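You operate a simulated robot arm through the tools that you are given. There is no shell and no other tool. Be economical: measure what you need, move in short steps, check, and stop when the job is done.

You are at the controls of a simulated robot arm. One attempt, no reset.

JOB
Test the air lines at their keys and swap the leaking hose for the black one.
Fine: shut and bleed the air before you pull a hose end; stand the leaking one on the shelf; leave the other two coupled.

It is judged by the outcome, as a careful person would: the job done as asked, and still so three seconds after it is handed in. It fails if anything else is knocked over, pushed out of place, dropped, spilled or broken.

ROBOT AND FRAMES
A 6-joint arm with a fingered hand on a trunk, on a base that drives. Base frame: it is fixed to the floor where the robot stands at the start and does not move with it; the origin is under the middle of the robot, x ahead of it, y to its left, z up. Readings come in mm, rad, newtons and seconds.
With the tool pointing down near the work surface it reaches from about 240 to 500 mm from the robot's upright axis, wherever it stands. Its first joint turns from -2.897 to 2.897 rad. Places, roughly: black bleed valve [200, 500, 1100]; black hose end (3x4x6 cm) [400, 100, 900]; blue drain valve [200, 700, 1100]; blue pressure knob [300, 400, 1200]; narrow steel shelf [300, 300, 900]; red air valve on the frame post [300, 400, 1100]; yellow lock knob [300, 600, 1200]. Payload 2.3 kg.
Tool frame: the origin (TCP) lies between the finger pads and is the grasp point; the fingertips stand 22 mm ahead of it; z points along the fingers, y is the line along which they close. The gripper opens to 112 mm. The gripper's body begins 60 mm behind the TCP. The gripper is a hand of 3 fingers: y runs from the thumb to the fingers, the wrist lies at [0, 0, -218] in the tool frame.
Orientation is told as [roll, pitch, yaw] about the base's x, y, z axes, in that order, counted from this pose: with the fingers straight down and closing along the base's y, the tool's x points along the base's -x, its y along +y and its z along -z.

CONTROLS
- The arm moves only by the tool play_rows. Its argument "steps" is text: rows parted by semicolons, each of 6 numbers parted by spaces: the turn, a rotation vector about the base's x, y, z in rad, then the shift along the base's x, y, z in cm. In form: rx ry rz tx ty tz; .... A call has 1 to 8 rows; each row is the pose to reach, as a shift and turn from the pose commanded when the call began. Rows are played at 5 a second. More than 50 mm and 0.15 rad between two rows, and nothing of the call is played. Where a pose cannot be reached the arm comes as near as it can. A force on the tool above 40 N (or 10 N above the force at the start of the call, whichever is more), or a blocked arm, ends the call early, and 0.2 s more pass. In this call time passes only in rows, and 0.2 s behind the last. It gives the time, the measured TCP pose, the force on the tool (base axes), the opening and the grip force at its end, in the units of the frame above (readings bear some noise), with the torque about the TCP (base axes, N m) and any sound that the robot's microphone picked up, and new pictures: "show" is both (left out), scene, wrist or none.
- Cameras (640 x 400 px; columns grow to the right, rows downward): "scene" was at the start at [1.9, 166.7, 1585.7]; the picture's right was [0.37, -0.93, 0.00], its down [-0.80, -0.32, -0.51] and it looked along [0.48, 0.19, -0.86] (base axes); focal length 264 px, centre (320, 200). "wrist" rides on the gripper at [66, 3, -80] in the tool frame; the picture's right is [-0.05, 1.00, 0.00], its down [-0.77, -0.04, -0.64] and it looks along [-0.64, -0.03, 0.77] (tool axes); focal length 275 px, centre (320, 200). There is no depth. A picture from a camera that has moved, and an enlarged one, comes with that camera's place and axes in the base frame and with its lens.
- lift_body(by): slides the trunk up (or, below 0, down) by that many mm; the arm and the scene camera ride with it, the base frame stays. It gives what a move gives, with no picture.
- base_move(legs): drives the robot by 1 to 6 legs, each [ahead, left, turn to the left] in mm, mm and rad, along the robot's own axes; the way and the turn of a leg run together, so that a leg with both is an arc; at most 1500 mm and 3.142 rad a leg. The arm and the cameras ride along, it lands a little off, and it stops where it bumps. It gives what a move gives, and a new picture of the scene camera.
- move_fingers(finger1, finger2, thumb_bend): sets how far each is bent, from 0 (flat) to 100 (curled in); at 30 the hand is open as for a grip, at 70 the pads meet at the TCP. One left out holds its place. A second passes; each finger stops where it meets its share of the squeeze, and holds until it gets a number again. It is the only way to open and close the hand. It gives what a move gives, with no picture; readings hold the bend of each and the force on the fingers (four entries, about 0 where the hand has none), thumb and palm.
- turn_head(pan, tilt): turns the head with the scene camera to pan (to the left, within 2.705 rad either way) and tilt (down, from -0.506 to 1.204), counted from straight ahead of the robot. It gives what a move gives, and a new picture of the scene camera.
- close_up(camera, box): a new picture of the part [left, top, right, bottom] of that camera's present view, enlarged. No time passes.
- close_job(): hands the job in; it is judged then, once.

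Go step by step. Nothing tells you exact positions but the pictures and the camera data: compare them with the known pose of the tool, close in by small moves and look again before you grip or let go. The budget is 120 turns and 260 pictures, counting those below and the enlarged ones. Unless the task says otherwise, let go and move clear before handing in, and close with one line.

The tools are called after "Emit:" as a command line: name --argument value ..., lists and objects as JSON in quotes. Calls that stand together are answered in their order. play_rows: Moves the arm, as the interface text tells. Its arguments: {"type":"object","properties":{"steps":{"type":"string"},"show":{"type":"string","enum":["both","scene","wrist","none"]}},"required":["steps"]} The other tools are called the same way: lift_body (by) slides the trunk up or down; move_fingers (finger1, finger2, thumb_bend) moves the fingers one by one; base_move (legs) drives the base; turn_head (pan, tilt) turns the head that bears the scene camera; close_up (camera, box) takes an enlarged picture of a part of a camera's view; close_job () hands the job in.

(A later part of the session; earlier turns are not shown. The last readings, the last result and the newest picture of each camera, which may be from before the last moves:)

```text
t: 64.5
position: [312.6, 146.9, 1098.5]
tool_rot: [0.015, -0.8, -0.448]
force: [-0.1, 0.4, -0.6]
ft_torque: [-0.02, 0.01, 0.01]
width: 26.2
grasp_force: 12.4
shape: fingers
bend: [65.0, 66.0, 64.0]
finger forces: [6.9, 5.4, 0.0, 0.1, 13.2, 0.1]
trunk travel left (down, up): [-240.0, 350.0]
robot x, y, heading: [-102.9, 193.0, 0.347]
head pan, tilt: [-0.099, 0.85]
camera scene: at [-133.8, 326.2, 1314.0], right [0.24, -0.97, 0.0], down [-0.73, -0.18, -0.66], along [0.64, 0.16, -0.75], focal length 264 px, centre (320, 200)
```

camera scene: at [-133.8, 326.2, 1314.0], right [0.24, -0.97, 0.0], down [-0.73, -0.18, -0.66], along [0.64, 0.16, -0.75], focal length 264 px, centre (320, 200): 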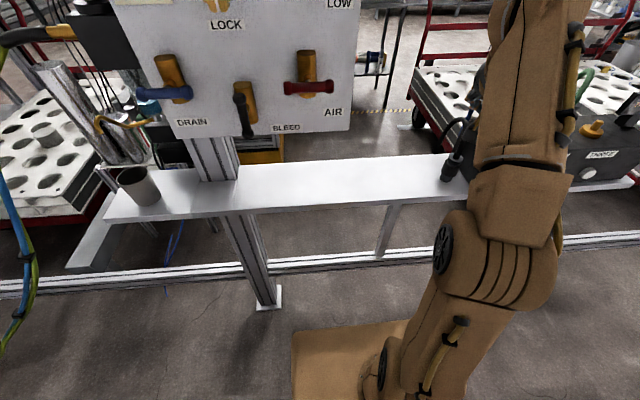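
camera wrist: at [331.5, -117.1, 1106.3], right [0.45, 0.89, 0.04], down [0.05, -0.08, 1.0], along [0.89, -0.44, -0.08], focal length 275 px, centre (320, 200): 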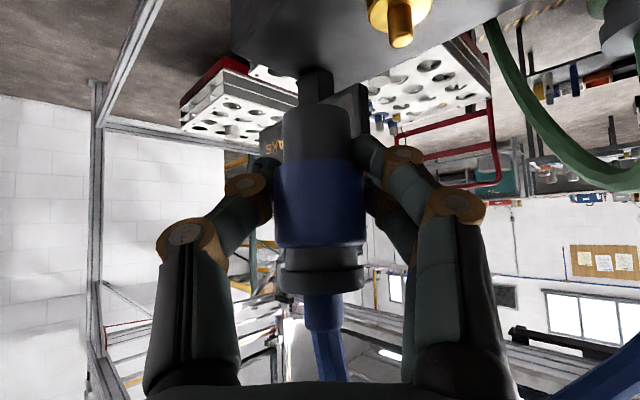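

The shelf spans about n 363–508 here and is clear left of the black plug. I'll set the blue one about 90 mm left of it, near [380, 228].

Emit:
play_rows --steps "0 0 0 1.5 2.1 0; 0 0 0 2.9 4.2 0; 0 0 0 4.4 6.4 0; 0 0 0 5.85 8.5 0" --show "none"

Emit:
lift_body --by -160

Emit:
turn_head --pan 0.1 --tilt 0.75

Emit:
close_up --camera "wrist" --box '[0, 0, 640, 400]'

```text
t: 65.5
position: [358.4, 232.8, 1081.5]
tool_rot: [0.017, -0.801, -0.445]
force: [0.4, 0.2, -0.8]
ft_torque: [0.03, 0.01, 0.01]
width: 26.3
grasp_force: 12.0
shape: fingers
bend: [65.0, 66.0, 64.0]
finger forces: [6.8, 5.5, 0.0, 0.1, 13.1, 0.0]
out of reach, approached as far as the arm can: row 3, 4
trunk travel left (down, up): [-240.0, 350.0]
robot x, y, heading: [-104.8, 193.2, 0.347]
head pan, tilt: [-0.099, 0.85]
```

```text
t: 67.3
position: [358.3, 232.0, 921.9]
tool_rot: [0.016, -0.801, -0.447]
force: [0.3, 0.4, -1.5]
ft_torque: [-0.01, -0.04, -0.01]
width: 26.5
grasp_force: 12.6
shape: fingers
bend: [65.0, 66.0, 64.0]
finger forces: [6.8, 5.4, 0.0, 0.1, 13.1, 0.0]
trunk travel left (down, up): [-80.0, 510.0]
robot x, y, heading: [-106.4, 193.7, 0.342]
head pan, tilt: [-0.099, 0.85]
```

```text
t: 68.0
position: [357.9, 233.2, 921.0]
tool_rot: [0.016, -0.8, -0.448]
force: [0.0, -0.3, -1.4]
ft_torque: [-0.02, 0.02, 0.01]
width: 26.6
grasp_force: 12.8
shape: fingers
bend: [65.0, 66.0, 64.0]
finger forces: [6.9, 5.4, 0.1, 0.1, 13.2, 0.1]
trunk travel left (down, up): [-80.0, 510.0]
robot x, y, heading: [-105.1, 193.2, 0.344]
head pan, tilt: [0.099, 0.75]
camera scene: at [-134.8, 342.8, 1162.0], right [0.43, -0.9, 0.0], down [-0.62, -0.29, -0.73], along [0.66, 0.31, -0.68], focal length 264 px, centre (320, 200)
```

scene: 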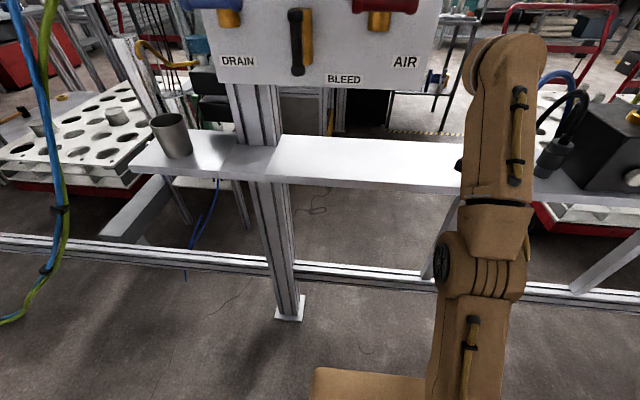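

```text
1.00 times, centred on (320, 200) of wrist (not enlarged: the box is as wide or as high as the picture)
camera zoom: at [265.2, 279.1, 928.1], right [0.45, 0.89, 0.04], down [0.05, -0.08, 1.0], along [0.89, -0.45, -0.08], focal length 275 px, centre (320, 200)
```

zoom: 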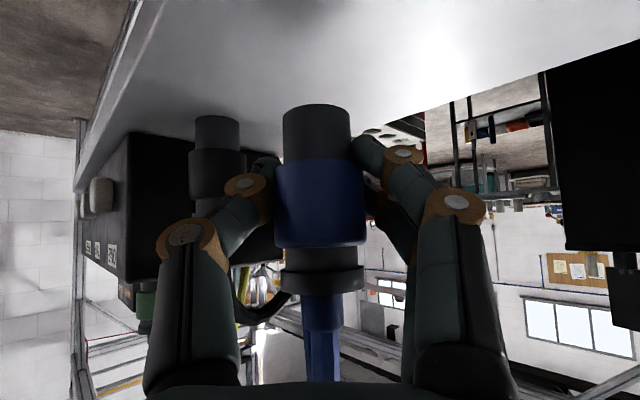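

The blue plug hangs over the clear shelf. I'll lower it gently until it touches.

Emit:
play_rows --steps "0 0 0 0 0 -0.6; 0 0 0 0 0 -1.2; 0 0 0 0 0 -1.6; 0 0 0 0 0 -2.0" --show "wrist"

```text
t: 69.0
position: [358.8, 234.2, 900.6]
tool_rot: [0.018, -0.801, -0.449]
force: [0.0, 0.5, -1.1]
ft_torque: [0.02, -0.01, 0.03]
width: 26.5
grasp_force: 12.5
shape: fingers
bend: [65.0, 66.0, 64.0]
finger forces: [7.0, 5.4, 0.0, 0.0, 13.0, 0.1]
trunk travel left (down, up): [-80.0, 510.0]
robot x, y, heading: [-102.1, 195.3, 0.344]
head pan, tilt: [0.099, 0.75]
camera wrist: at [265.7, 279.1, 908.1], right [0.45, 0.89, 0.05], down [0.05, -0.08, 1.0], along [0.89, -0.45, -0.08], focal length 275 px, centre (320, 200)
```

wrist: 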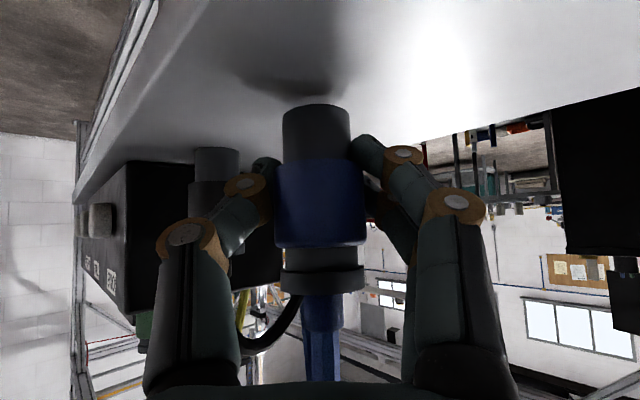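

Emit:
play_rows --steps "0 0 0 0 0 -0.3; 0 0 0 0 0 -0.6; 0 0 0 0 0 -0.8; 0 0 0 0 0 -1.0" --show "wrist"

```text
t: 70.0
position: [358.2, 232.9, 891.9]
tool_rot: [0.017, -0.804, -0.448]
force: [3.1, 0.4, 11.7]
ft_torque: [0.03, -0.12, 0.0]
width: 26.0
grasp_force: 15.0
shape: fingers
bend: [66.0, 66.0, 65.0]
finger forces: [8.3, 7.9, 0.0, 0.0, 13.3, 0.1]
trunk travel left (down, up): [-80.0, 510.0]
robot x, y, heading: [-102.6, 196.2, 0.348]
head pan, tilt: [0.099, 0.75]
camera wrist: at [265.0, 278.1, 899.0], right [0.45, 0.89, 0.05], down [0.05, -0.08, 1.0], along [0.89, -0.45, -0.08], focal length 275 px, centre (320, 200)
```

wrist: 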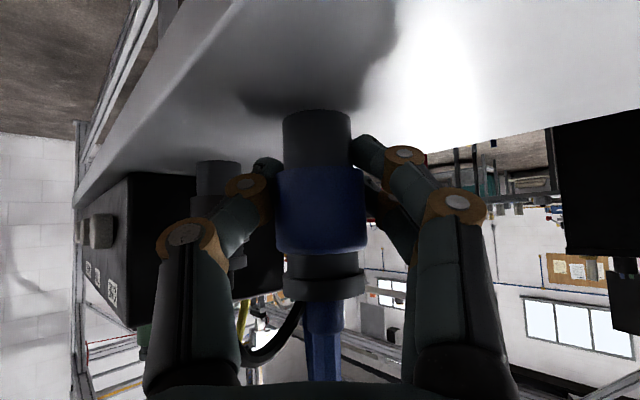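

It's touching the shelf with 12 N. I'll ease off 2 mm and open the fingers gently.

Emit:
play_rows --steps "0 0 0 0 0 0.15" --show "none"

Emit:
move_fingers --finger1 58 --finger2 58 --thumb_bend 58

Emit:
close_up --camera "wrist" --box '[0, 0, 640, 400]'

```text
t: 70.4
position: [358.8, 232.6, 893.2]
tool_rot: [0.016, -0.801, -0.448]
force: [3.4, -1.3, 7.3]
ft_torque: [-0.04, -0.09, -0.01]
width: 26.2
grasp_force: 14.1
shape: fingers
bend: [66.0, 66.0, 65.0]
finger forces: [7.7, 7.1, 0.1, 0.0, 13.8, 0.0]
trunk travel left (down, up): [-80.0, 510.0]
robot x, y, heading: [-106.7, 191.6, 0.347]
head pan, tilt: [0.099, 0.75]
```

```text
t: 71.4
position: [358.4, 232.4, 891.7]
tool_rot: [0.018, -0.802, -0.448]
force: [-0.4, -0.7, -0.3]
ft_torque: [0.0, -0.02, 0.02]
width: 34.7
grasp_force: 0.0
shape: fingers
bend: [57.0, 57.0, 57.0]
finger forces: [0.0, 0.0, 0.0, 0.0, 0.0, 0.1]
trunk travel left (down, up): [-80.0, 510.0]
robot x, y, heading: [-107.2, 192.9, 0.342]
head pan, tilt: [0.099, 0.75]
```

```text
1.00 times, centred on (320, 200) of wrist (not enlarged: the box is as wide or as high as the picture)
camera zoom: at [265.2, 278.7, 899.7], right [0.45, 0.89, 0.04], down [0.05, -0.08, 1.0], along [0.89, -0.45, -0.08], focal length 275 px, centre (320, 200)
```

zoom: 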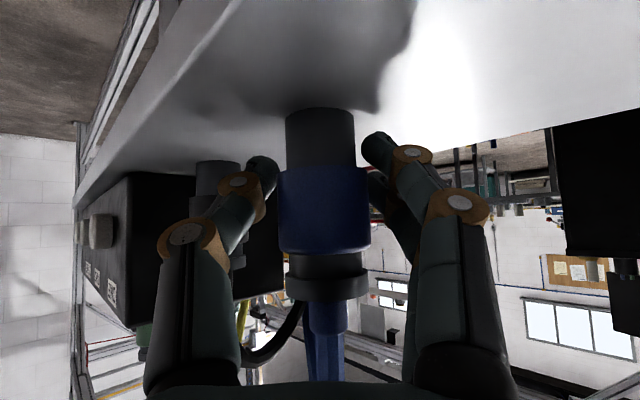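

It stands upright. I'll open wider and back straight out.

Emit:
move_fingers --finger1 47 --finger2 47 --thumb_bend 47

Emit:
play_rows --steps "0 0 0 -1.8 0.9 0.2; 0 0 0 -4 2 0.3; 0 0 0 -6.5 3 1; 0 0 0 -9 4 2.5" --show "both"

```text
t: 72.4
position: [358.3, 232.6, 891.5]
tool_rot: [0.016, -0.8, -0.447]
force: [0.0, -0.5, -0.4]
ft_torque: [-0.04, 0.01, 0.02]
width: 63.0
grasp_force: 0.0
shape: fingers
bend: [47.0, 47.0, 47.0]
finger forces: [0.0, 0.1, 0.1, 0.0, 0.1, 0.0]
trunk travel left (down, up): [-80.0, 510.0]
robot x, y, heading: [-104.0, 192.5, 0.342]
head pan, tilt: [0.099, 0.75]
```

```text
t: 73.4
position: [267.9, 273.1, 918.4]
tool_rot: [0.019, -0.802, -0.449]
force: [-0.6, 0.1, -0.1]
ft_torque: [-0.01, 0.0, -0.02]
width: 63.1
grasp_force: 0.0
shape: fingers
bend: [47.0, 47.0, 47.0]
finger forces: [0.0, 0.0, 0.1, 0.0, 0.0, 0.0]
trunk travel left (down, up): [-80.0, 510.0]
robot x, y, heading: [-104.3, 197.0, 0.346]
head pan, tilt: [0.099, 0.75]
camera scene: at [-135.0, 342.9, 1162.0], right [0.43, -0.9, 0.0], down [-0.62, -0.29, -0.73], along [0.66, 0.31, -0.68], focal length 264 px, centre (320, 200)
camera wrist: at [174.6, 319.0, 925.4], right [0.45, 0.89, 0.05], down [0.05, -0.08, 1.0], along [0.89, -0.45, -0.08], focal length 275 px, centre (320, 200)
```

scene: 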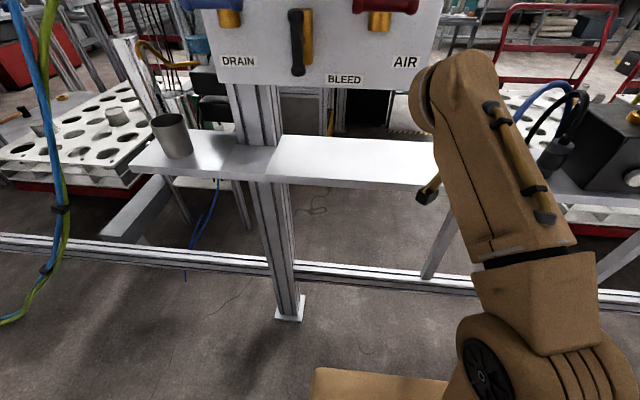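
wrist: 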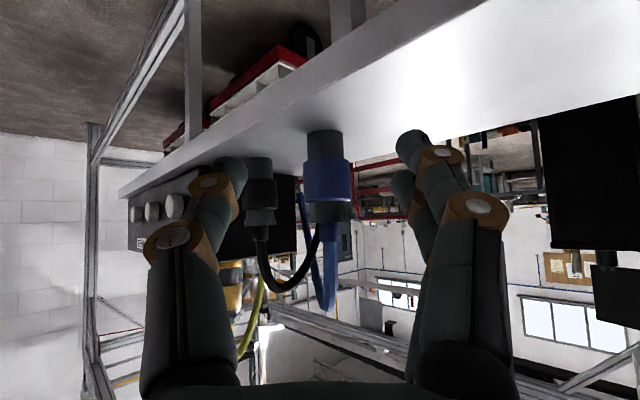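

The blue plug stands upright on the shelf at about [368, 227]. Next is the black plug at about [398, 138]. I'll narrow the opening a bit and come around in front of it.

Emit:
move_fingers --finger1 50 --finger2 50 --thumb_bend 50

Emit:
play_rows --steps "0 0 0 -1 -4 0; 0 0 0 0.3 -8 0; 0 0 0 1.6 -12 -0.5; 0 0 0 2.9 -15.3 -1.3" --show "both"

```text
t: 74.4
position: [267.5, 272.4, 918.6]
tool_rot: [0.015, -0.801, -0.448]
force: [0.4, 0.2, 0.4]
ft_torque: [-0.03, -0.01, -0.03]
width: 55.8
grasp_force: 0.1
shape: fingers
bend: [50.0, 50.0, 50.0]
finger forces: [0.0, 0.0, 0.0, 0.0, 0.0, 0.1]
trunk travel left (down, up): [-80.0, 510.0]
robot x, y, heading: [-104.4, 192.4, 0.344]
head pan, tilt: [0.099, 0.75]
```

```text
t: 75.4
position: [296.8, 118.2, 906.2]
tool_rot: [0.017, -0.801, -0.447]
force: [-1.3, 0.1, 0.5]
ft_torque: [-0.01, -0.01, 0.0]
width: 55.4
grasp_force: 0.0
shape: fingers
bend: [50.0, 50.0, 50.0]
finger forces: [0.0, 0.0, 0.0, 0.0, 0.0, 0.0]
trunk travel left (down, up): [-80.0, 510.0]
robot x, y, heading: [-108.5, 197.1, 0.345]
head pan, tilt: [0.099, 0.75]
camera scene: at [-135.0, 342.8, 1162.0], right [0.43, -0.9, 0.0], down [-0.62, -0.29, -0.73], along [0.66, 0.31, -0.68], focal length 264 px, centre (320, 200)
camera wrist: at [203.1, 165.3, 913.1], right [0.45, 0.89, 0.05], down [0.05, -0.08, 1.0], along [0.89, -0.45, -0.08], focal length 275 px, centre (320, 200)
```

scene: 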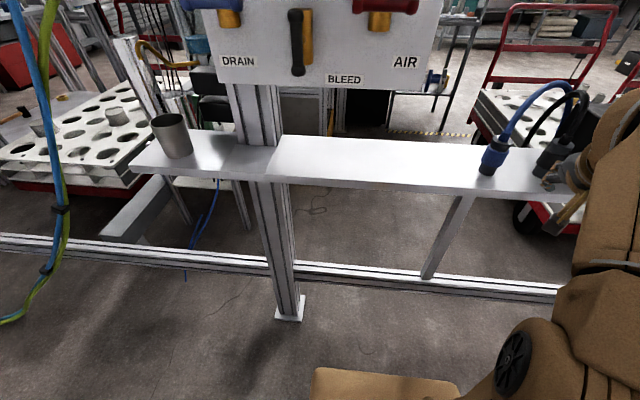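
wrist: 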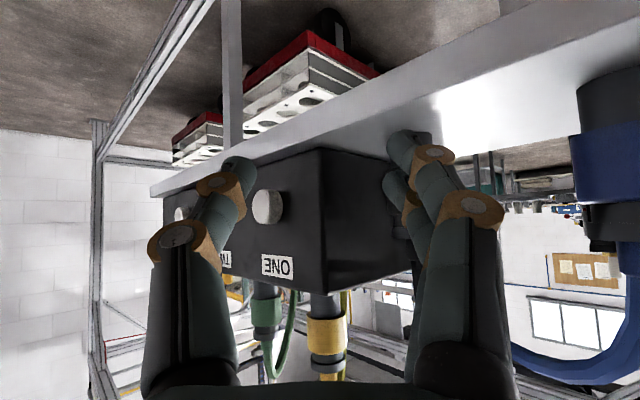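

Blue is at the right edge of the view and the black plug is hidden behind the fingers, as predicted. I'll ease in to the intermediate waypoint.

Emit:
play_rows --steps "0 0 0 3.2 1.1 -0.5; 0 0 0 4.8 1.7 -0.7; 0 0 0 6.3 2.35 -0.9" --show "both"

```text
t: 76.2
position: [359.3, 141.4, 895.1]
tool_rot: [0.017, -0.801, -0.449]
force: [0.4, 0.6, 0.2]
ft_torque: [0.01, 0.03, 0.0]
width: 55.9
grasp_force: 0.1
shape: fingers
bend: [50.0, 50.0, 50.0]
finger forces: [0.1, 0.0, 0.0, 0.1, 0.0, 0.0]
trunk travel left (down, up): [-80.0, 510.0]
robot x, y, heading: [-105.6, 195.6, 0.341]
head pan, tilt: [0.099, 0.75]
camera scene: at [-134.9, 342.9, 1162.0], right [0.43, -0.9, 0.0], down [-0.62, -0.29, -0.73], along [0.66, 0.31, -0.68], focal length 264 px, centre (320, 200)
camera wrist: at [266.1, 188.7, 902.8], right [0.45, 0.89, 0.05], down [0.05, -0.08, 1.0], along [0.89, -0.45, -0.08], focal length 275 px, centre (320, 200)
```

scene: 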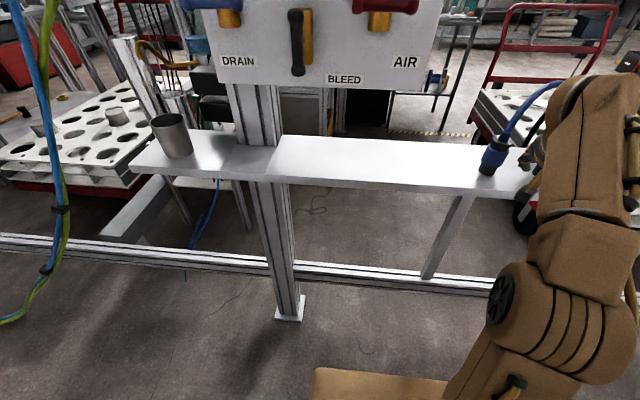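
wrist: 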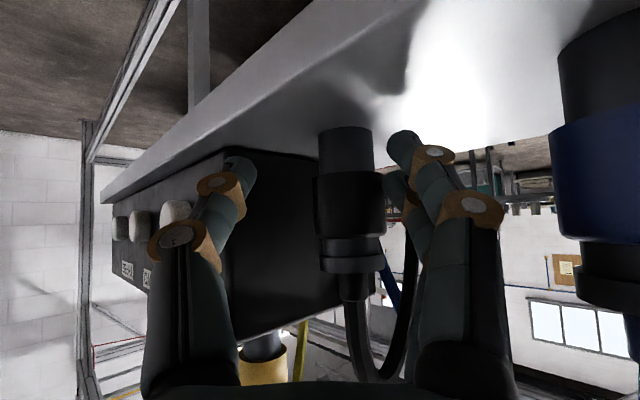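

The black plug is now between the fingers' lines, about 32 mm ahead and 16 mm left. I'll do the final approach.

Emit:
play_rows --steps "0 0 0 1.2 0.3 0; 0 0 0 2.4 0.2 0; 0 0 0 3.5 0 0" --show "wrist"

```text
t: 77.0
position: [395.5, 143.1, 895.1]
tool_rot: [0.017, -0.802, -0.447]
force: [-0.2, -0.9, -0.6]
ft_torque: [-0.01, 0.03, 0.04]
width: 55.4
grasp_force: 0.1
shape: fingers
bend: [50.0, 50.0, 50.0]
finger forces: [0.1, 0.0, 0.0, 0.1, 0.1, 0.0]
trunk travel left (down, up): [-80.0, 510.0]
robot x, y, heading: [-105.1, 193.5, 0.346]
head pan, tilt: [0.099, 0.75]
camera wrist: at [302.0, 189.6, 902.7], right [0.45, 0.89, 0.04], down [0.05, -0.08, 1.0], along [0.89, -0.45, -0.08], focal length 275 px, centre (320, 200)
```

wrist: 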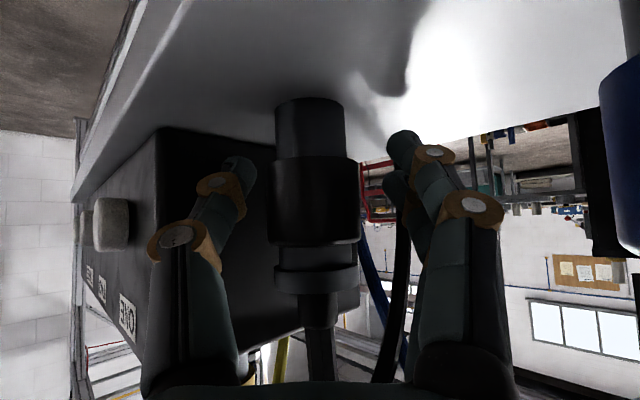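

It matches the blue grip view almost exactly. I'll nudge 2 mm and close.

Emit:
play_rows --steps "0 0 0 -0.1 -0.2 0" --show "none"

Emit:
move_fingers --finger1 63 --finger2 63 --thumb_bend 63

Emit:
move_fingers --finger1 72 --finger2 72 --thumb_bend 72

Emit:
play_rows --steps "0 0 0 0 0 0.6; 0 0 0 0 0 2.0" --show "both"

```text
t: 77.4
position: [394.5, 141.1, 895.6]
tool_rot: [0.018, -0.801, -0.448]
force: [-0.2, -0.2, 0.7]
ft_torque: [0.0, -0.02, 0.0]
width: 55.5
grasp_force: 0.0
shape: fingers
bend: [50.0, 50.0, 50.0]
finger forces: [0.0, 0.0, 0.0, 0.0, 0.1, 0.0]
trunk travel left (down, up): [-80.0, 510.0]
robot x, y, heading: [-109.6, 194.2, 0.339]
head pan, tilt: [0.099, 0.75]
```

```text
t: 78.4
position: [394.7, 141.8, 895.7]
tool_rot: [0.017, -0.8, -0.448]
force: [-0.3, 0.5, -0.6]
ft_torque: [-0.01, -0.03, 0.04]
width: 26.8
grasp_force: 2.9
shape: fingers
bend: [60.0, 62.0, 61.0]
finger forces: [2.0, 0.5, 0.0, 0.0, 2.5, 0.0]
trunk travel left (down, up): [-80.0, 510.0]
robot x, y, heading: [-103.6, 192.0, 0.34]
head pan, tilt: [0.099, 0.75]
```

```text
t: 79.4
position: [393.8, 140.1, 894.3]
tool_rot: [0.015, -0.801, -0.448]
force: [1.2, 0.6, 0.0]
ft_torque: [-0.01, 0.01, 0.01]
width: 23.3
grasp_force: 11.2
shape: fingers
bend: [65.0, 68.0, 65.0]
finger forces: [7.5, 4.2, 0.1, 0.2, 10.9, 0.0]
trunk travel left (down, up): [-80.0, 510.0]
robot x, y, heading: [-105.6, 192.5, 0.343]
head pan, tilt: [0.099, 0.75]
```

```text
t: 80.0
position: [387.0, 147.9, 905.9]
tool_rot: [0.016, -0.802, -0.448]
force: [-0.6, 0.0, -0.6]
ft_torque: [-0.01, 0.01, 0.01]
width: 23.4
grasp_force: 11.1
shape: fingers
bend: [65.0, 68.0, 65.0]
finger forces: [7.6, 3.9, 0.1, 0.0, 10.8, 0.1]
out of reach, approached as far as the arm can: row 2
trunk travel left (down, up): [-80.0, 510.0]
robot x, y, heading: [-105.1, 192.9, 0.346]
head pan, tilt: [0.099, 0.75]
camera scene: at [-134.8, 342.8, 1162.0], right [0.43, -0.9, 0.0], down [-0.62, -0.29, -0.73], along [0.66, 0.31, -0.68], focal length 264 px, centre (320, 200)
camera wrist: at [294.6, 193.4, 912.9], right [0.45, 0.89, 0.04], down [0.05, -0.08, 1.0], along [0.89, -0.45, -0.08], focal length 275 px, centre (320, 200)
```

scene: 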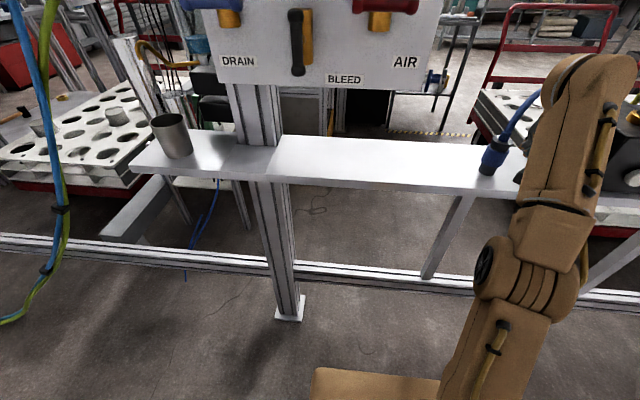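
wrist: 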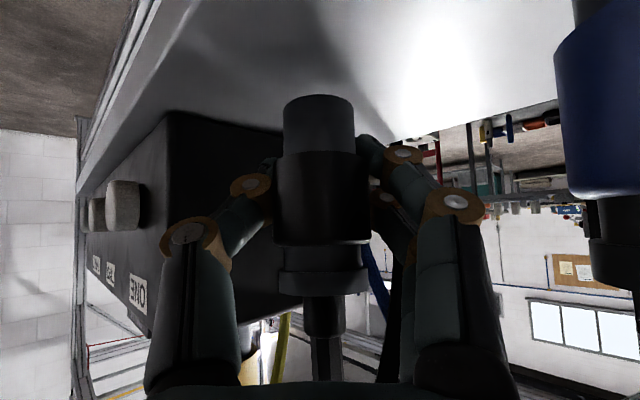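

I have the black plug. I'll draw it forward away from the blue one, then raise with the trunk.

Emit:
play_rows --steps "0 0 0 -1.2 -0.6 0.2; 0 0 0 -2.6 -1.2 0.4; 0 0 0 -4.7 -2 0.4" --show "none"

Emit:
lift_body --by 180

Emit:
turn_head --pan -0.2 --tilt 0.8

Emit:
close_up --camera "wrist" --box '[0, 0, 640, 400]'

```text
t: 80.8
position: [340.7, 126.7, 910.9]
tool_rot: [0.019, -0.8, -0.448]
force: [0.5, 0.6, -1.2]
ft_torque: [0.02, 0.01, 0.0]
width: 23.2
grasp_force: 11.4
shape: fingers
bend: [65.0, 68.0, 65.0]
finger forces: [7.5, 3.9, 0.1, 0.1, 10.6, 0.0]
trunk travel left (down, up): [-80.0, 510.0]
robot x, y, heading: [-105.6, 194.9, 0.343]
head pan, tilt: [0.099, 0.75]
```

```text
t: 82.8
position: [341.1, 126.4, 1091.3]
tool_rot: [0.014, -0.802, -0.447]
force: [0.7, -0.7, -1.5]
ft_torque: [0.01, -0.01, 0.0]
width: 23.2
grasp_force: 10.8
shape: fingers
bend: [65.0, 68.0, 66.0]
finger forces: [7.6, 3.8, 0.1, 0.0, 10.7, 0.1]
trunk travel left (down, up): [-260.0, 330.0]
robot x, y, heading: [-102.4, 192.7, 0.343]
head pan, tilt: [0.099, 0.75]
```

```text
t: 83.6
position: [341.7, 126.1, 1092.0]
tool_rot: [0.018, -0.801, -0.448]
force: [-0.3, 0.1, -0.6]
ft_torque: [0.01, -0.01, 0.0]
width: 23.6
grasp_force: 11.6
shape: fingers
bend: [65.0, 68.0, 66.0]
finger forces: [7.6, 3.8, 0.0, 0.0, 10.7, 0.1]
trunk travel left (down, up): [-260.0, 330.0]
robot x, y, heading: [-104.8, 193.7, 0.345]
head pan, tilt: [-0.201, 0.799]
camera scene: at [-129.8, 318.9, 1338.0], right [0.14, -0.99, 0.0], down [-0.71, -0.1, -0.7], along [0.69, 0.1, -0.72], focal length 264 px, centre (320, 200)
```

scene: 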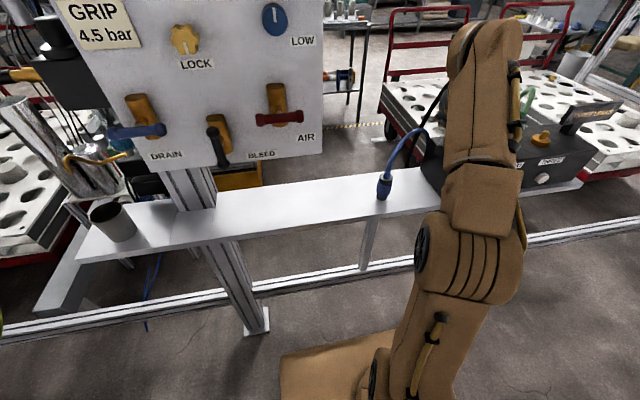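

```text
1.00 times, centred on (320, 200) of wrist (not enlarged: the box is as wide or as high as the picture)
camera zoom: at [248.1, 172.8, 1098.6], right [0.45, 0.89, 0.04], down [0.05, -0.08, 1.0], along [0.89, -0.45, -0.08], focal length 275 px, centre (320, 200)
```

zoom: 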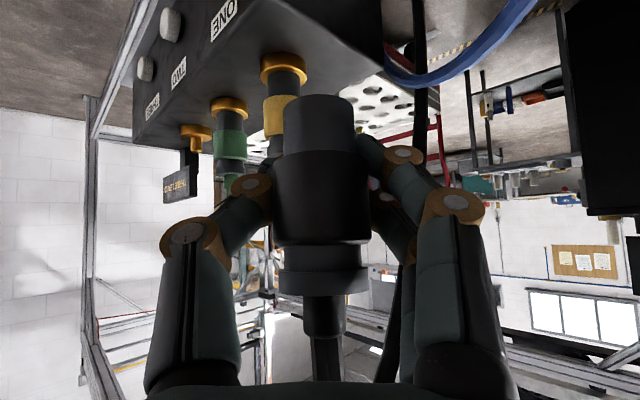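

The black plug is held like the blue one was, only about 6 mm deeper in the grip. I'll drive back right to port THREE.

Emit:
base_move --legs '[[0, -315, 0]]'

Emit:
close_up --camera "wrist" --box '[0, 0, 640, 400]'

```text
t: 85.7
position: [448.6, -175.0, 1090.5]
tool_rot: [0.017, -0.801, -0.449]
force: [0.3, 0.5, -1.0]
ft_torque: [0.01, 0.02, 0.02]
width: 23.3
grasp_force: 10.8
shape: fingers
bend: [65.0, 69.0, 66.0]
finger forces: [7.6, 3.9, 0.0, 0.0, 10.6, 0.0]
trunk travel left (down, up): [-260.0, 330.0]
robot x, y, heading: [0.6, -104.9, 0.343]
head pan, tilt: [-0.201, 0.799]
camera scene: at [-22.1, 18.4, 1338.1], right [0.14, -0.99, 0.0], down [-0.71, -0.1, -0.7], along [0.69, 0.1, -0.72], focal length 264 px, centre (320, 200)
```

scene: 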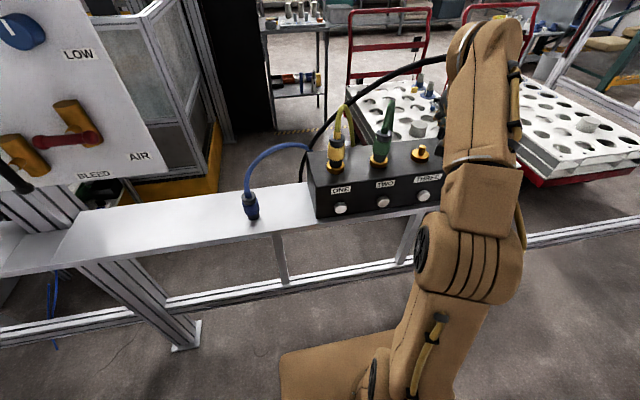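

```text
1.00 times, centred on (320, 200) of wrist (not enlarged: the box is as wide or as high as the picture)
camera zoom: at [355.3, -128.5, 1098.5], right [0.45, 0.89, 0.05], down [0.05, -0.08, 1.0], along [0.89, -0.45, -0.08], focal length 275 px, centre (320, 200)
```

zoom: 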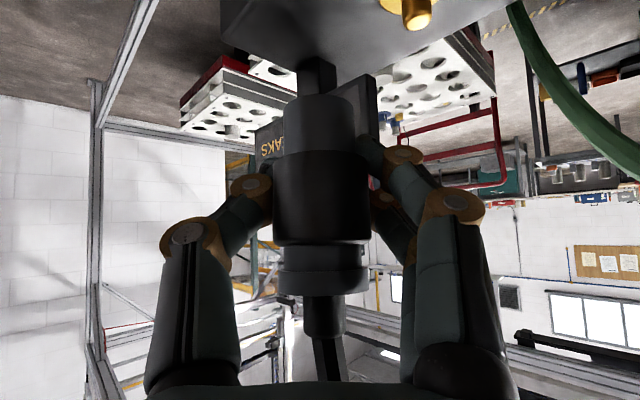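

Blue is still standing, with the spigot on port THREE free. I'll move above it at this height, which is over the display's top, and check alignment.

Emit:
play_rows --steps "0 0 0 1.8 1.2 0.3; 0 0 0 3.6 2.3 0.5; 0 0 0 5.3 3.45 0.5" --show "both"

```text
t: 86.5
position: [489.6, -142.1, 1091.0]
tool_rot: [0.02, -0.801, -0.452]
force: [-0.9, -0.1, -1.0]
ft_torque: [-0.02, -0.02, -0.02]
width: 23.1
grasp_force: 10.6
shape: fingers
bend: [65.0, 69.0, 66.0]
finger forces: [7.6, 3.7, 0.1, 0.1, 10.5, 0.0]
out of reach, approached as far as the arm can: row 3
trunk travel left (down, up): [-260.0, 330.0]
robot x, y, heading: [0.3, -105.2, 0.342]
head pan, tilt: [-0.201, 0.799]
camera scene: at [-22.6, 18.7, 1338.0], right [0.14, -0.99, 0.0], down [-0.71, -0.1, -0.7], along [0.69, 0.1, -0.72], focal length 264 px, centre (320, 200)
camera wrist: at [396.5, -95.9, 1098.4], right [0.45, 0.89, 0.05], down [0.05, -0.08, 1.0], along [0.89, -0.45, -0.08], focal length 275 px, centre (320, 200)
```

scene: 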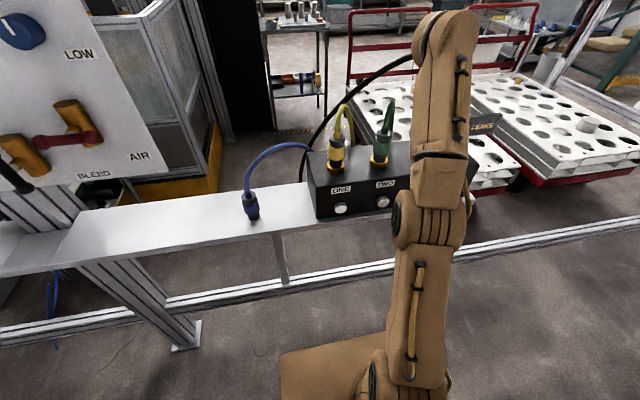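
wrist: 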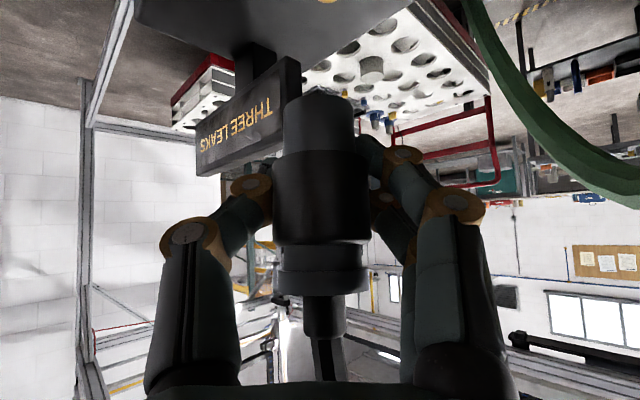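

I'm at the reach edge when this high. I'll raise the trunk and lower the arm to the same height for more reach.

Emit:
lift_body --by 70

Emit:
play_rows --steps "0 0 0 0.2 0 -2.5; 0 0 0 0.4 0.1 -5; 0 0 0 1.2 0.15 -7" --show "wrist"

Emit:
close_up --camera "scene" --box '[300, 20, 540, 230]'

```text
t: 87.6
position: [489.1, -142.0, 1161.5]
tool_rot: [0.019, -0.802, -0.453]
force: [0.6, -0.1, -0.9]
ft_torque: [0.0, 0.01, 0.01]
width: 23.2
grasp_force: 11.1
shape: fingers
bend: [65.0, 69.0, 66.0]
finger forces: [7.7, 3.6, 0.0, 0.1, 10.5, 0.0]
trunk travel left (down, up): [-330.0, 260.0]
robot x, y, heading: [2.3, -105.3, 0.338]
head pan, tilt: [-0.201, 0.799]
```

```text
t: 88.4
position: [501.1, -141.5, 1090.2]
tool_rot: [0.021, -0.804, -0.451]
force: [0.0, -0.7, -1.0]
ft_torque: [0.02, -0.02, 0.0]
width: 22.8
grasp_force: 11.0
shape: fingers
bend: [65.0, 69.0, 66.0]
finger forces: [7.4, 3.6, 0.0, 0.0, 10.2, 0.0]
trunk travel left (down, up): [-330.0, 260.0]
robot x, y, heading: [5.3, -107.6, 0.346]
head pan, tilt: [-0.201, 0.799]
camera wrist: at [409.0, -94.0, 1097.8], right [0.45, 0.89, 0.05], down [0.05, -0.08, 1.0], along [0.89, -0.45, -0.08], focal length 275 px, centre (320, 200)
```

wrist: 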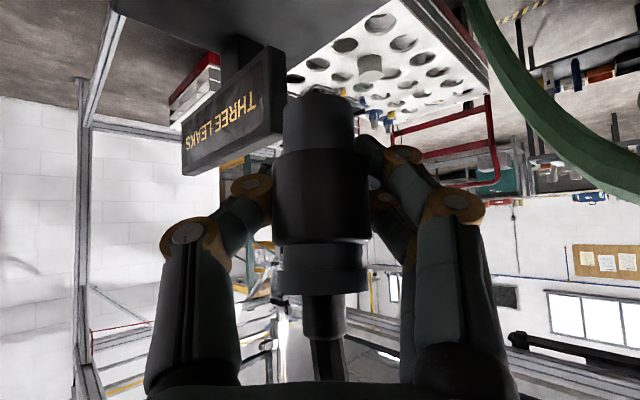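

```text
1.90 times, centred on (420, 125) of scene
camera zoom: at [-22.0, 18.9, 1408.0], right [0.14, -0.99, 0.0], down [-0.71, -0.1, -0.7], along [0.69, 0.1, -0.72], focal length 503 px, centre (130, 343)
```

zoom: 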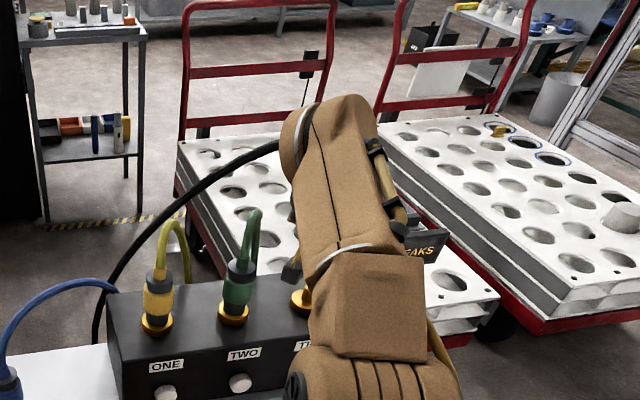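

The thumb should clear the display's corner by a few millimetres. I'll lower to just above the spigot and look.

Emit:
play_rows --steps "0 0 0 0 0 -1.5; 0 0 0 0 0 -3; 0 0 0 0 0 -4.2" --show "wrist"

```text
t: 89.2
position: [501.6, -139.4, 1050.5]
tool_rot: [0.02, -0.8, -0.451]
force: [-0.3, 0.1, -0.4]
ft_torque: [0.0, 0.01, -0.01]
width: 23.0
grasp_force: 10.9
shape: fingers
bend: [65.0, 69.0, 66.0]
finger forces: [7.4, 3.5, 0.0, 0.0, 9.9, 0.1]
trunk travel left (down, up): [-330.0, 260.0]
robot x, y, heading: [4.5, -105.4, 0.34]
head pan, tilt: [-0.201, 0.799]
camera wrist: at [409.2, -93.3, 1056.5], right [0.45, 0.89, 0.05], down [0.05, -0.08, 1.0], along [0.89, -0.45, -0.08], focal length 275 px, centre (320, 200)
```

wrist: 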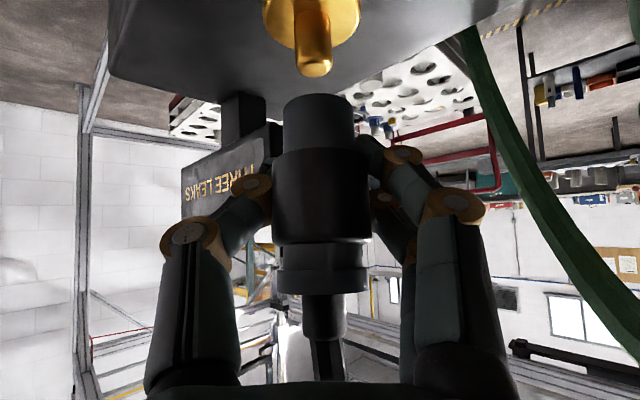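

The spigot tip lines up within 1–2 mm. A tiny correction, then a slow descent with force checks.

Emit:
play_rows --steps "0 0 0 0.11 -0.11 -0.4; 0 0 0 0.11 -0.11 -0.9; 0 0 0 0.11 -0.11 -1.4; 0 0 0 0.11 -0.11 -1.8" --show "wrist"

```text
t: 90.2
position: [502.5, -141.6, 1030.6]
tool_rot: [0.02, -0.802, -0.453]
force: [-0.2, -0.2, -1.9]
ft_torque: [-0.03, 0.03, -0.03]
width: 22.9
grasp_force: 10.7
shape: fingers
bend: [65.0, 69.0, 66.0]
finger forces: [7.4, 3.4, 0.0, 0.0, 9.8, 0.1]
trunk travel left (down, up): [-330.0, 260.0]
robot x, y, heading: [-1.2, -105.3, 0.347]
head pan, tilt: [-0.201, 0.799]
camera wrist: at [409.4, -95.5, 1037.5], right [0.45, 0.89, 0.05], down [0.05, -0.08, 1.0], along [0.89, -0.45, -0.08], focal length 275 px, centre (320, 200)
```

wrist: 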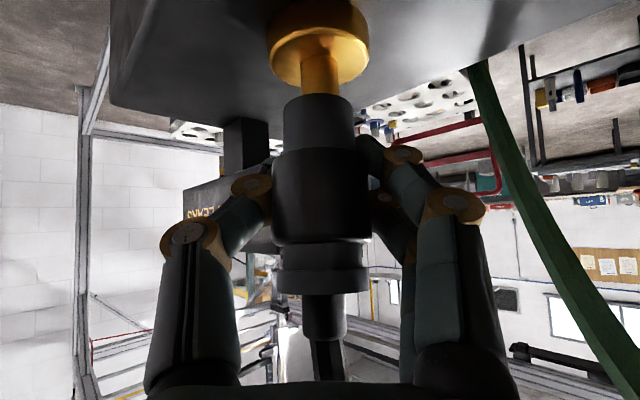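

Centred and no force. I'll keep lowering to seat it.

Emit:
play_rows --steps "0 0 0 0 0 -0.5; 0 0 0 0 0 -1.0; 0 0 0 0 0 -1.4; 0 0 0 0 0 -1.8" --show "wrist"

```text
t: 91.2
position: [501.5, -142.0, 1014.8]
tool_rot: [0.018, -0.803, -0.453]
force: [0.0, 0.8, 0.7]
ft_torque: [-0.01, -0.04, -0.01]
width: 22.8
grasp_force: 10.4
shape: fingers
bend: [65.0, 69.0, 66.0]
finger forces: [7.4, 3.8, 0.1, 0.0, 9.9, 0.0]
trunk travel left (down, up): [-330.0, 260.0]
robot x, y, heading: [5.7, -103.4, 0.34]
head pan, tilt: [-0.201, 0.799]
camera wrist: at [409.6, -95.5, 1020.2], right [0.45, 0.89, 0.05], down [0.05, -0.08, 1.0], along [0.89, -0.45, -0.08], focal length 275 px, centre (320, 200)
```

wrist: 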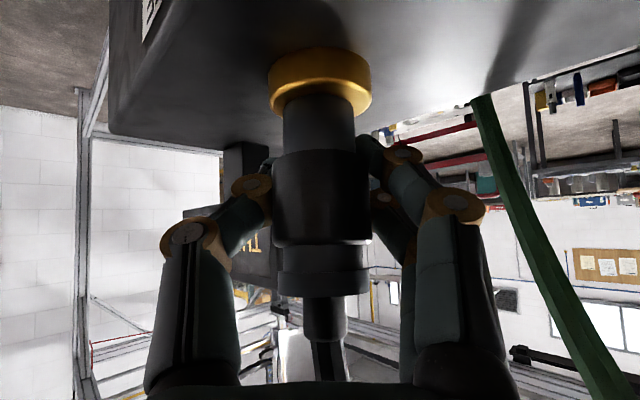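

Almost seated. I'll press down a few millimetres more until it bottoms out.

Emit:
play_rows --steps "0 0 0 0 0 -0.2; 0 0 0 0 0 -0.4; 0 0 0 0 0 -0.6; 0 0 0 0 0 -0.8; 0 0 0 0 0 -0.8" --show "wrist"

```text
t: 92.4
position: [502.6, -142.3, 1006.0]
tool_rot: [0.02, -0.805, -0.451]
force: [10.0, -1.8, 17.3]
ft_torque: [0.08, -0.25, -0.01]
width: 21.4
grasp_force: 13.4
shape: fingers
bend: [67.0, 69.0, 67.0]
finger forces: [8.7, 7.3, 0.0, 0.0, 10.4, 0.0]
trunk travel left (down, up): [-330.0, 260.0]
robot x, y, heading: [2.2, -107.1, 0.343]
head pan, tilt: [-0.201, 0.799]
camera wrist: at [409.9, -96.1, 1012.7], right [0.45, 0.89, 0.05], down [0.05, -0.08, 1.0], along [0.89, -0.45, -0.08], focal length 275 px, centre (320, 200)
```

wrist: 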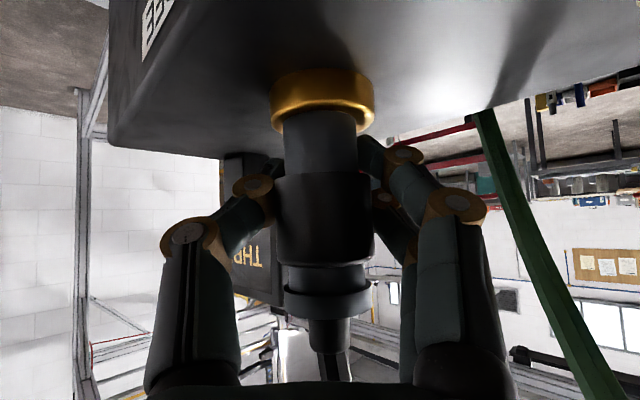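

It bottomed out with 17 N and the view matches the original seating. I'll release.

Emit:
move_fingers --finger1 58 --finger2 58 --thumb_bend 58

Emit:
move_fingers --finger1 49 --finger2 49 --thumb_bend 49

Emit:
close_up --camera "wrist" --box '[0, 0, 640, 400]'

```text
t: 93.4
position: [503.2, -142.0, 1004.1]
tool_rot: [0.019, -0.803, -0.452]
force: [-0.1, -0.2, 0.2]
ft_torque: [0.01, -0.02, 0.01]
width: 34.8
grasp_force: 0.0
shape: fingers
bend: [57.0, 57.0, 57.0]
finger forces: [0.0, 0.1, 0.0, 0.1, 0.0, 0.0]
trunk travel left (down, up): [-330.0, 260.0]
robot x, y, heading: [4.2, -104.2, 0.337]
head pan, tilt: [-0.201, 0.799]
```

```text
t: 94.4
position: [502.2, -141.6, 1005.5]
tool_rot: [0.018, -0.804, -0.451]
force: [0.7, -0.2, 0.5]
ft_torque: [0.0, -0.01, -0.01]
width: 57.3
grasp_force: 0.0
shape: fingers
bend: [49.0, 49.0, 49.0]
finger forces: [0.0, 0.1, 0.0, 0.1, 0.0, 0.0]
trunk travel left (down, up): [-330.0, 260.0]
robot x, y, heading: [0.8, -105.1, 0.341]
head pan, tilt: [-0.201, 0.799]
```

```text
1.00 times, centred on (320, 200) of wrist (not enlarged: the box is as wide or as high as the picture)
camera zoom: at [409.7, -95.8, 1012.1], right [0.45, 0.89, 0.05], down [0.05, -0.08, 1.0], along [0.89, -0.45, -0.08], focal length 275 px, centre (320, 200)
```

zoom: 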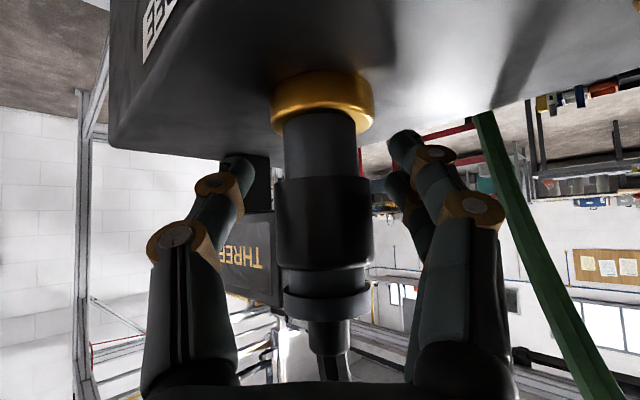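

The black plug stays in place. I'll back out along the same path I came in on.

Emit:
play_rows --steps "0 0 0 -0.9 0.42 0; 0 0 0 -1.85 0.72 0; 0 0 0 -3.42 0.61 0; 0 0 0 -4.9 0.2 0; 0 0 0 -6.5 -0.3 0.2; 0 0 0 -10 -1.7 1.5; 0 0 0 -13 -2.8 4" --show "both"

```text
t: 96.0
position: [370.0, -167.2, 1044.7]
tool_rot: [0.019, -0.801, -0.452]
force: [-0.5, -0.2, 0.4]
ft_torque: [0.0, -0.02, -0.03]
width: 57.2
grasp_force: 0.0
shape: fingers
bend: [49.0, 49.0, 49.0]
finger forces: [0.0, 0.0, 0.0, 0.0, 0.1, 0.0]
trunk travel left (down, up): [-330.0, 260.0]
robot x, y, heading: [0.1, -106.7, 0.341]
head pan, tilt: [-0.201, 0.799]
camera scene: at [-23.1, 18.9, 1408.0], right [0.14, -0.99, 0.0], down [-0.71, -0.1, -0.7], along [0.69, 0.1, -0.72], focal length 264 px, centre (320, 200)
camera wrist: at [277.8, -121.8, 1051.5], right [0.45, 0.89, 0.05], down [0.05, -0.08, 1.0], along [0.89, -0.45, -0.08], focal length 275 px, centre (320, 200)
```

scene: 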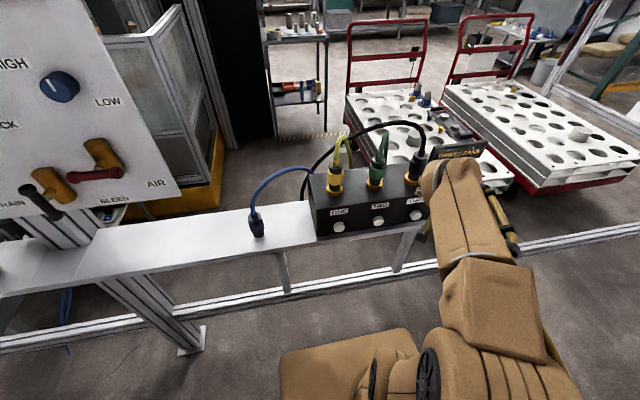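
wrist: 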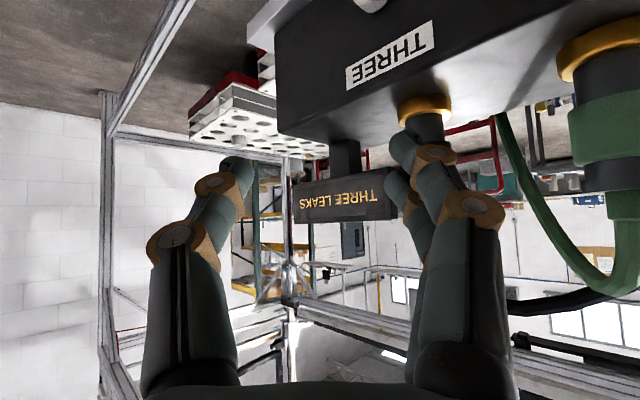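

I'm clear. I'll turn the hand square to the box to compare black's seating height with yellow and green.

Emit:
play_rows --steps "0 0 0.14 0 0 0; 0 0 0.28 0 0 0; 0 0 0.42 0 1 0; 0 0 0.56 0 2 0; 0 0 0.70 0 3 0; 0 0 0.80 0 4 0" --show "wrist"

Emit:
close_up --camera "scene" --box '[300, 110, 480, 240]'

```text
t: 97.4
position: [376.7, -119.5, 1050.2]
tool_rot: [0.02, -0.801, 0.346]
force: [-0.1, -0.2, 0.2]
ft_torque: [0.03, -0.03, -0.02]
width: 57.4
grasp_force: 0.0
shape: fingers
bend: [49.0, 49.0, 49.0]
finger forces: [0.0, 0.0, 0.0, 0.0, 0.1, 0.0]
out of reach, approached as far as the arm can: row 6
trunk travel left (down, up): [-330.0, 260.0]
robot x, y, heading: [1.6, -105.1, 0.337]
head pan, tilt: [-0.201, 0.799]
camera wrist: at [278.3, -154.0, 1056.7], right [-0.32, 0.95, 0.05], down [0.09, -0.02, 1.0], along [0.94, 0.33, -0.08], focal length 275 px, centre (320, 200)
```

wrist: 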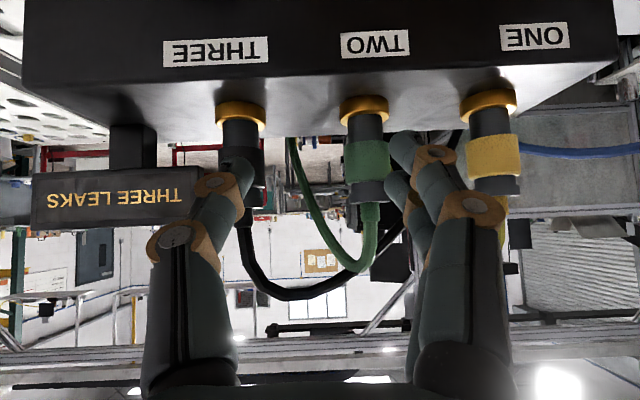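

```text
3.08 times, centred on (390, 175) of scene
camera zoom: at [-22.3, 19.1, 1408.0], right [0.14, -0.99, 0.0], down [-0.71, -0.1, -0.7], along [0.69, 0.1, -0.72], focal length 812 px, centre (105, 277)
```

zoom: 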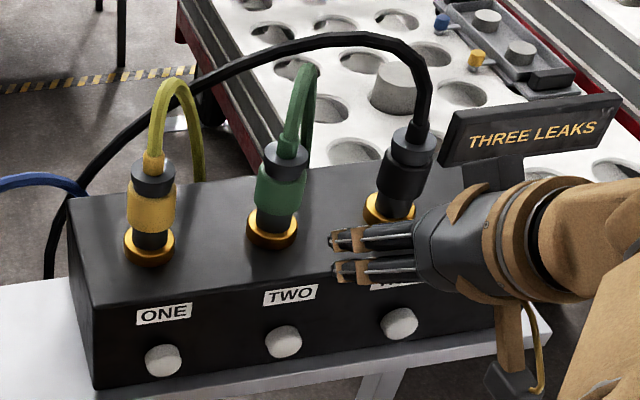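

Emit:
close_up --camera "wrist" --box '[190, 80, 430, 230]'

```text
2.67 times, centred on (310, 155) of wrist
camera zoom: at [278.3, -154.0, 1056.7], right [-0.32, 0.95, 0.05], down [0.09, -0.02, 1.0], along [0.94, 0.33, -0.08], focal length 734 px, centre (347, 320)
```

zoom: 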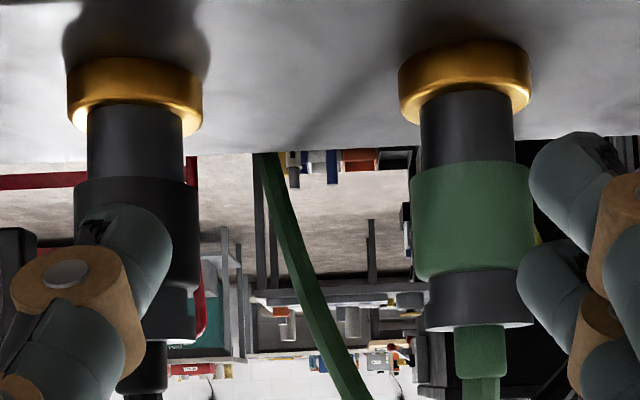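

Seating looks the same as green to within about a millimetre. I'll move the hand aside and make one clear comparison.

Emit:
play_rows --steps "0 0 0 -2 -3 2; 0 0 0 -3 -6 4; 0 0 0 -3 -8.5 5" --show "wrist"

Emit:
close_up --camera "scene" --box '[310, 125, 450, 215]'

```text
t: 98.2
position: [380.1, -143.8, 1104.8]
tool_rot: [0.019, -0.799, 0.346]
force: [0.1, -0.1, 0.3]
ft_torque: [-0.01, 0.01, 0.0]
width: 57.3
grasp_force: 0.0
shape: fingers
bend: [49.0, 49.0, 49.0]
finger forces: [0.0, 0.0, 0.0, 0.1, 0.1, 0.0]
out of reach, approached as far as the arm can: row 1, 2, 3
trunk travel left (down, up): [-330.0, 260.0]
robot x, y, heading: [1.6, -106.4, 0.341]
head pan, tilt: [-0.201, 0.799]
camera wrist: at [281.0, -177.2, 1112.2], right [-0.32, 0.95, 0.05], down [0.09, -0.02, 1.0], along [0.94, 0.32, -0.08], focal length 275 px, centre (320, 200)
```

wrist: 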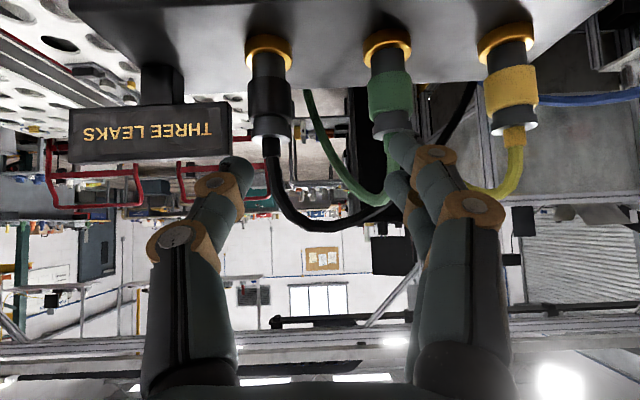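

```text
4.44 times, centred on (380, 170) of scene
camera zoom: at [-22.8, 19.2, 1408.0], right [0.14, -0.99, 0.0], down [-0.71, -0.1, -0.7], along [0.69, 0.1, -0.72], focal length 1174 px, centre (53, 333)
```

zoom: 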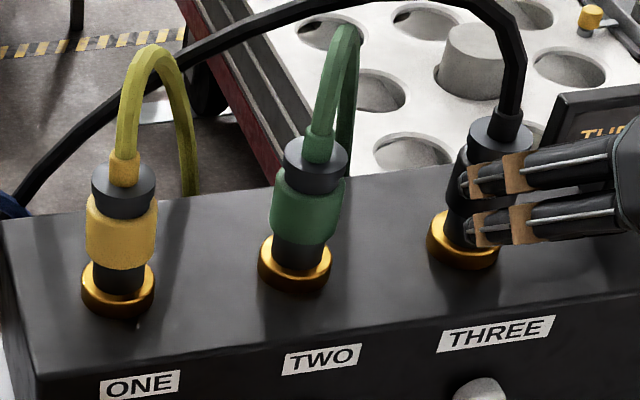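

Emit:
close_up --camera "wrist" --box '[220, 20, 440, 157]'

```text
2.91 times, centred on (330, 88) of wrist
camera zoom: at [281.0, -177.2, 1112.2], right [-0.32, 0.95, 0.05], down [0.09, -0.02, 1.0], along [0.94, 0.32, -0.08], focal length 801 px, centre (291, 524)
```

zoom: 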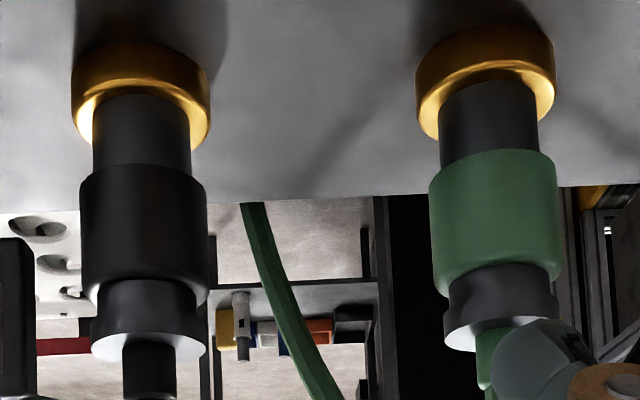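

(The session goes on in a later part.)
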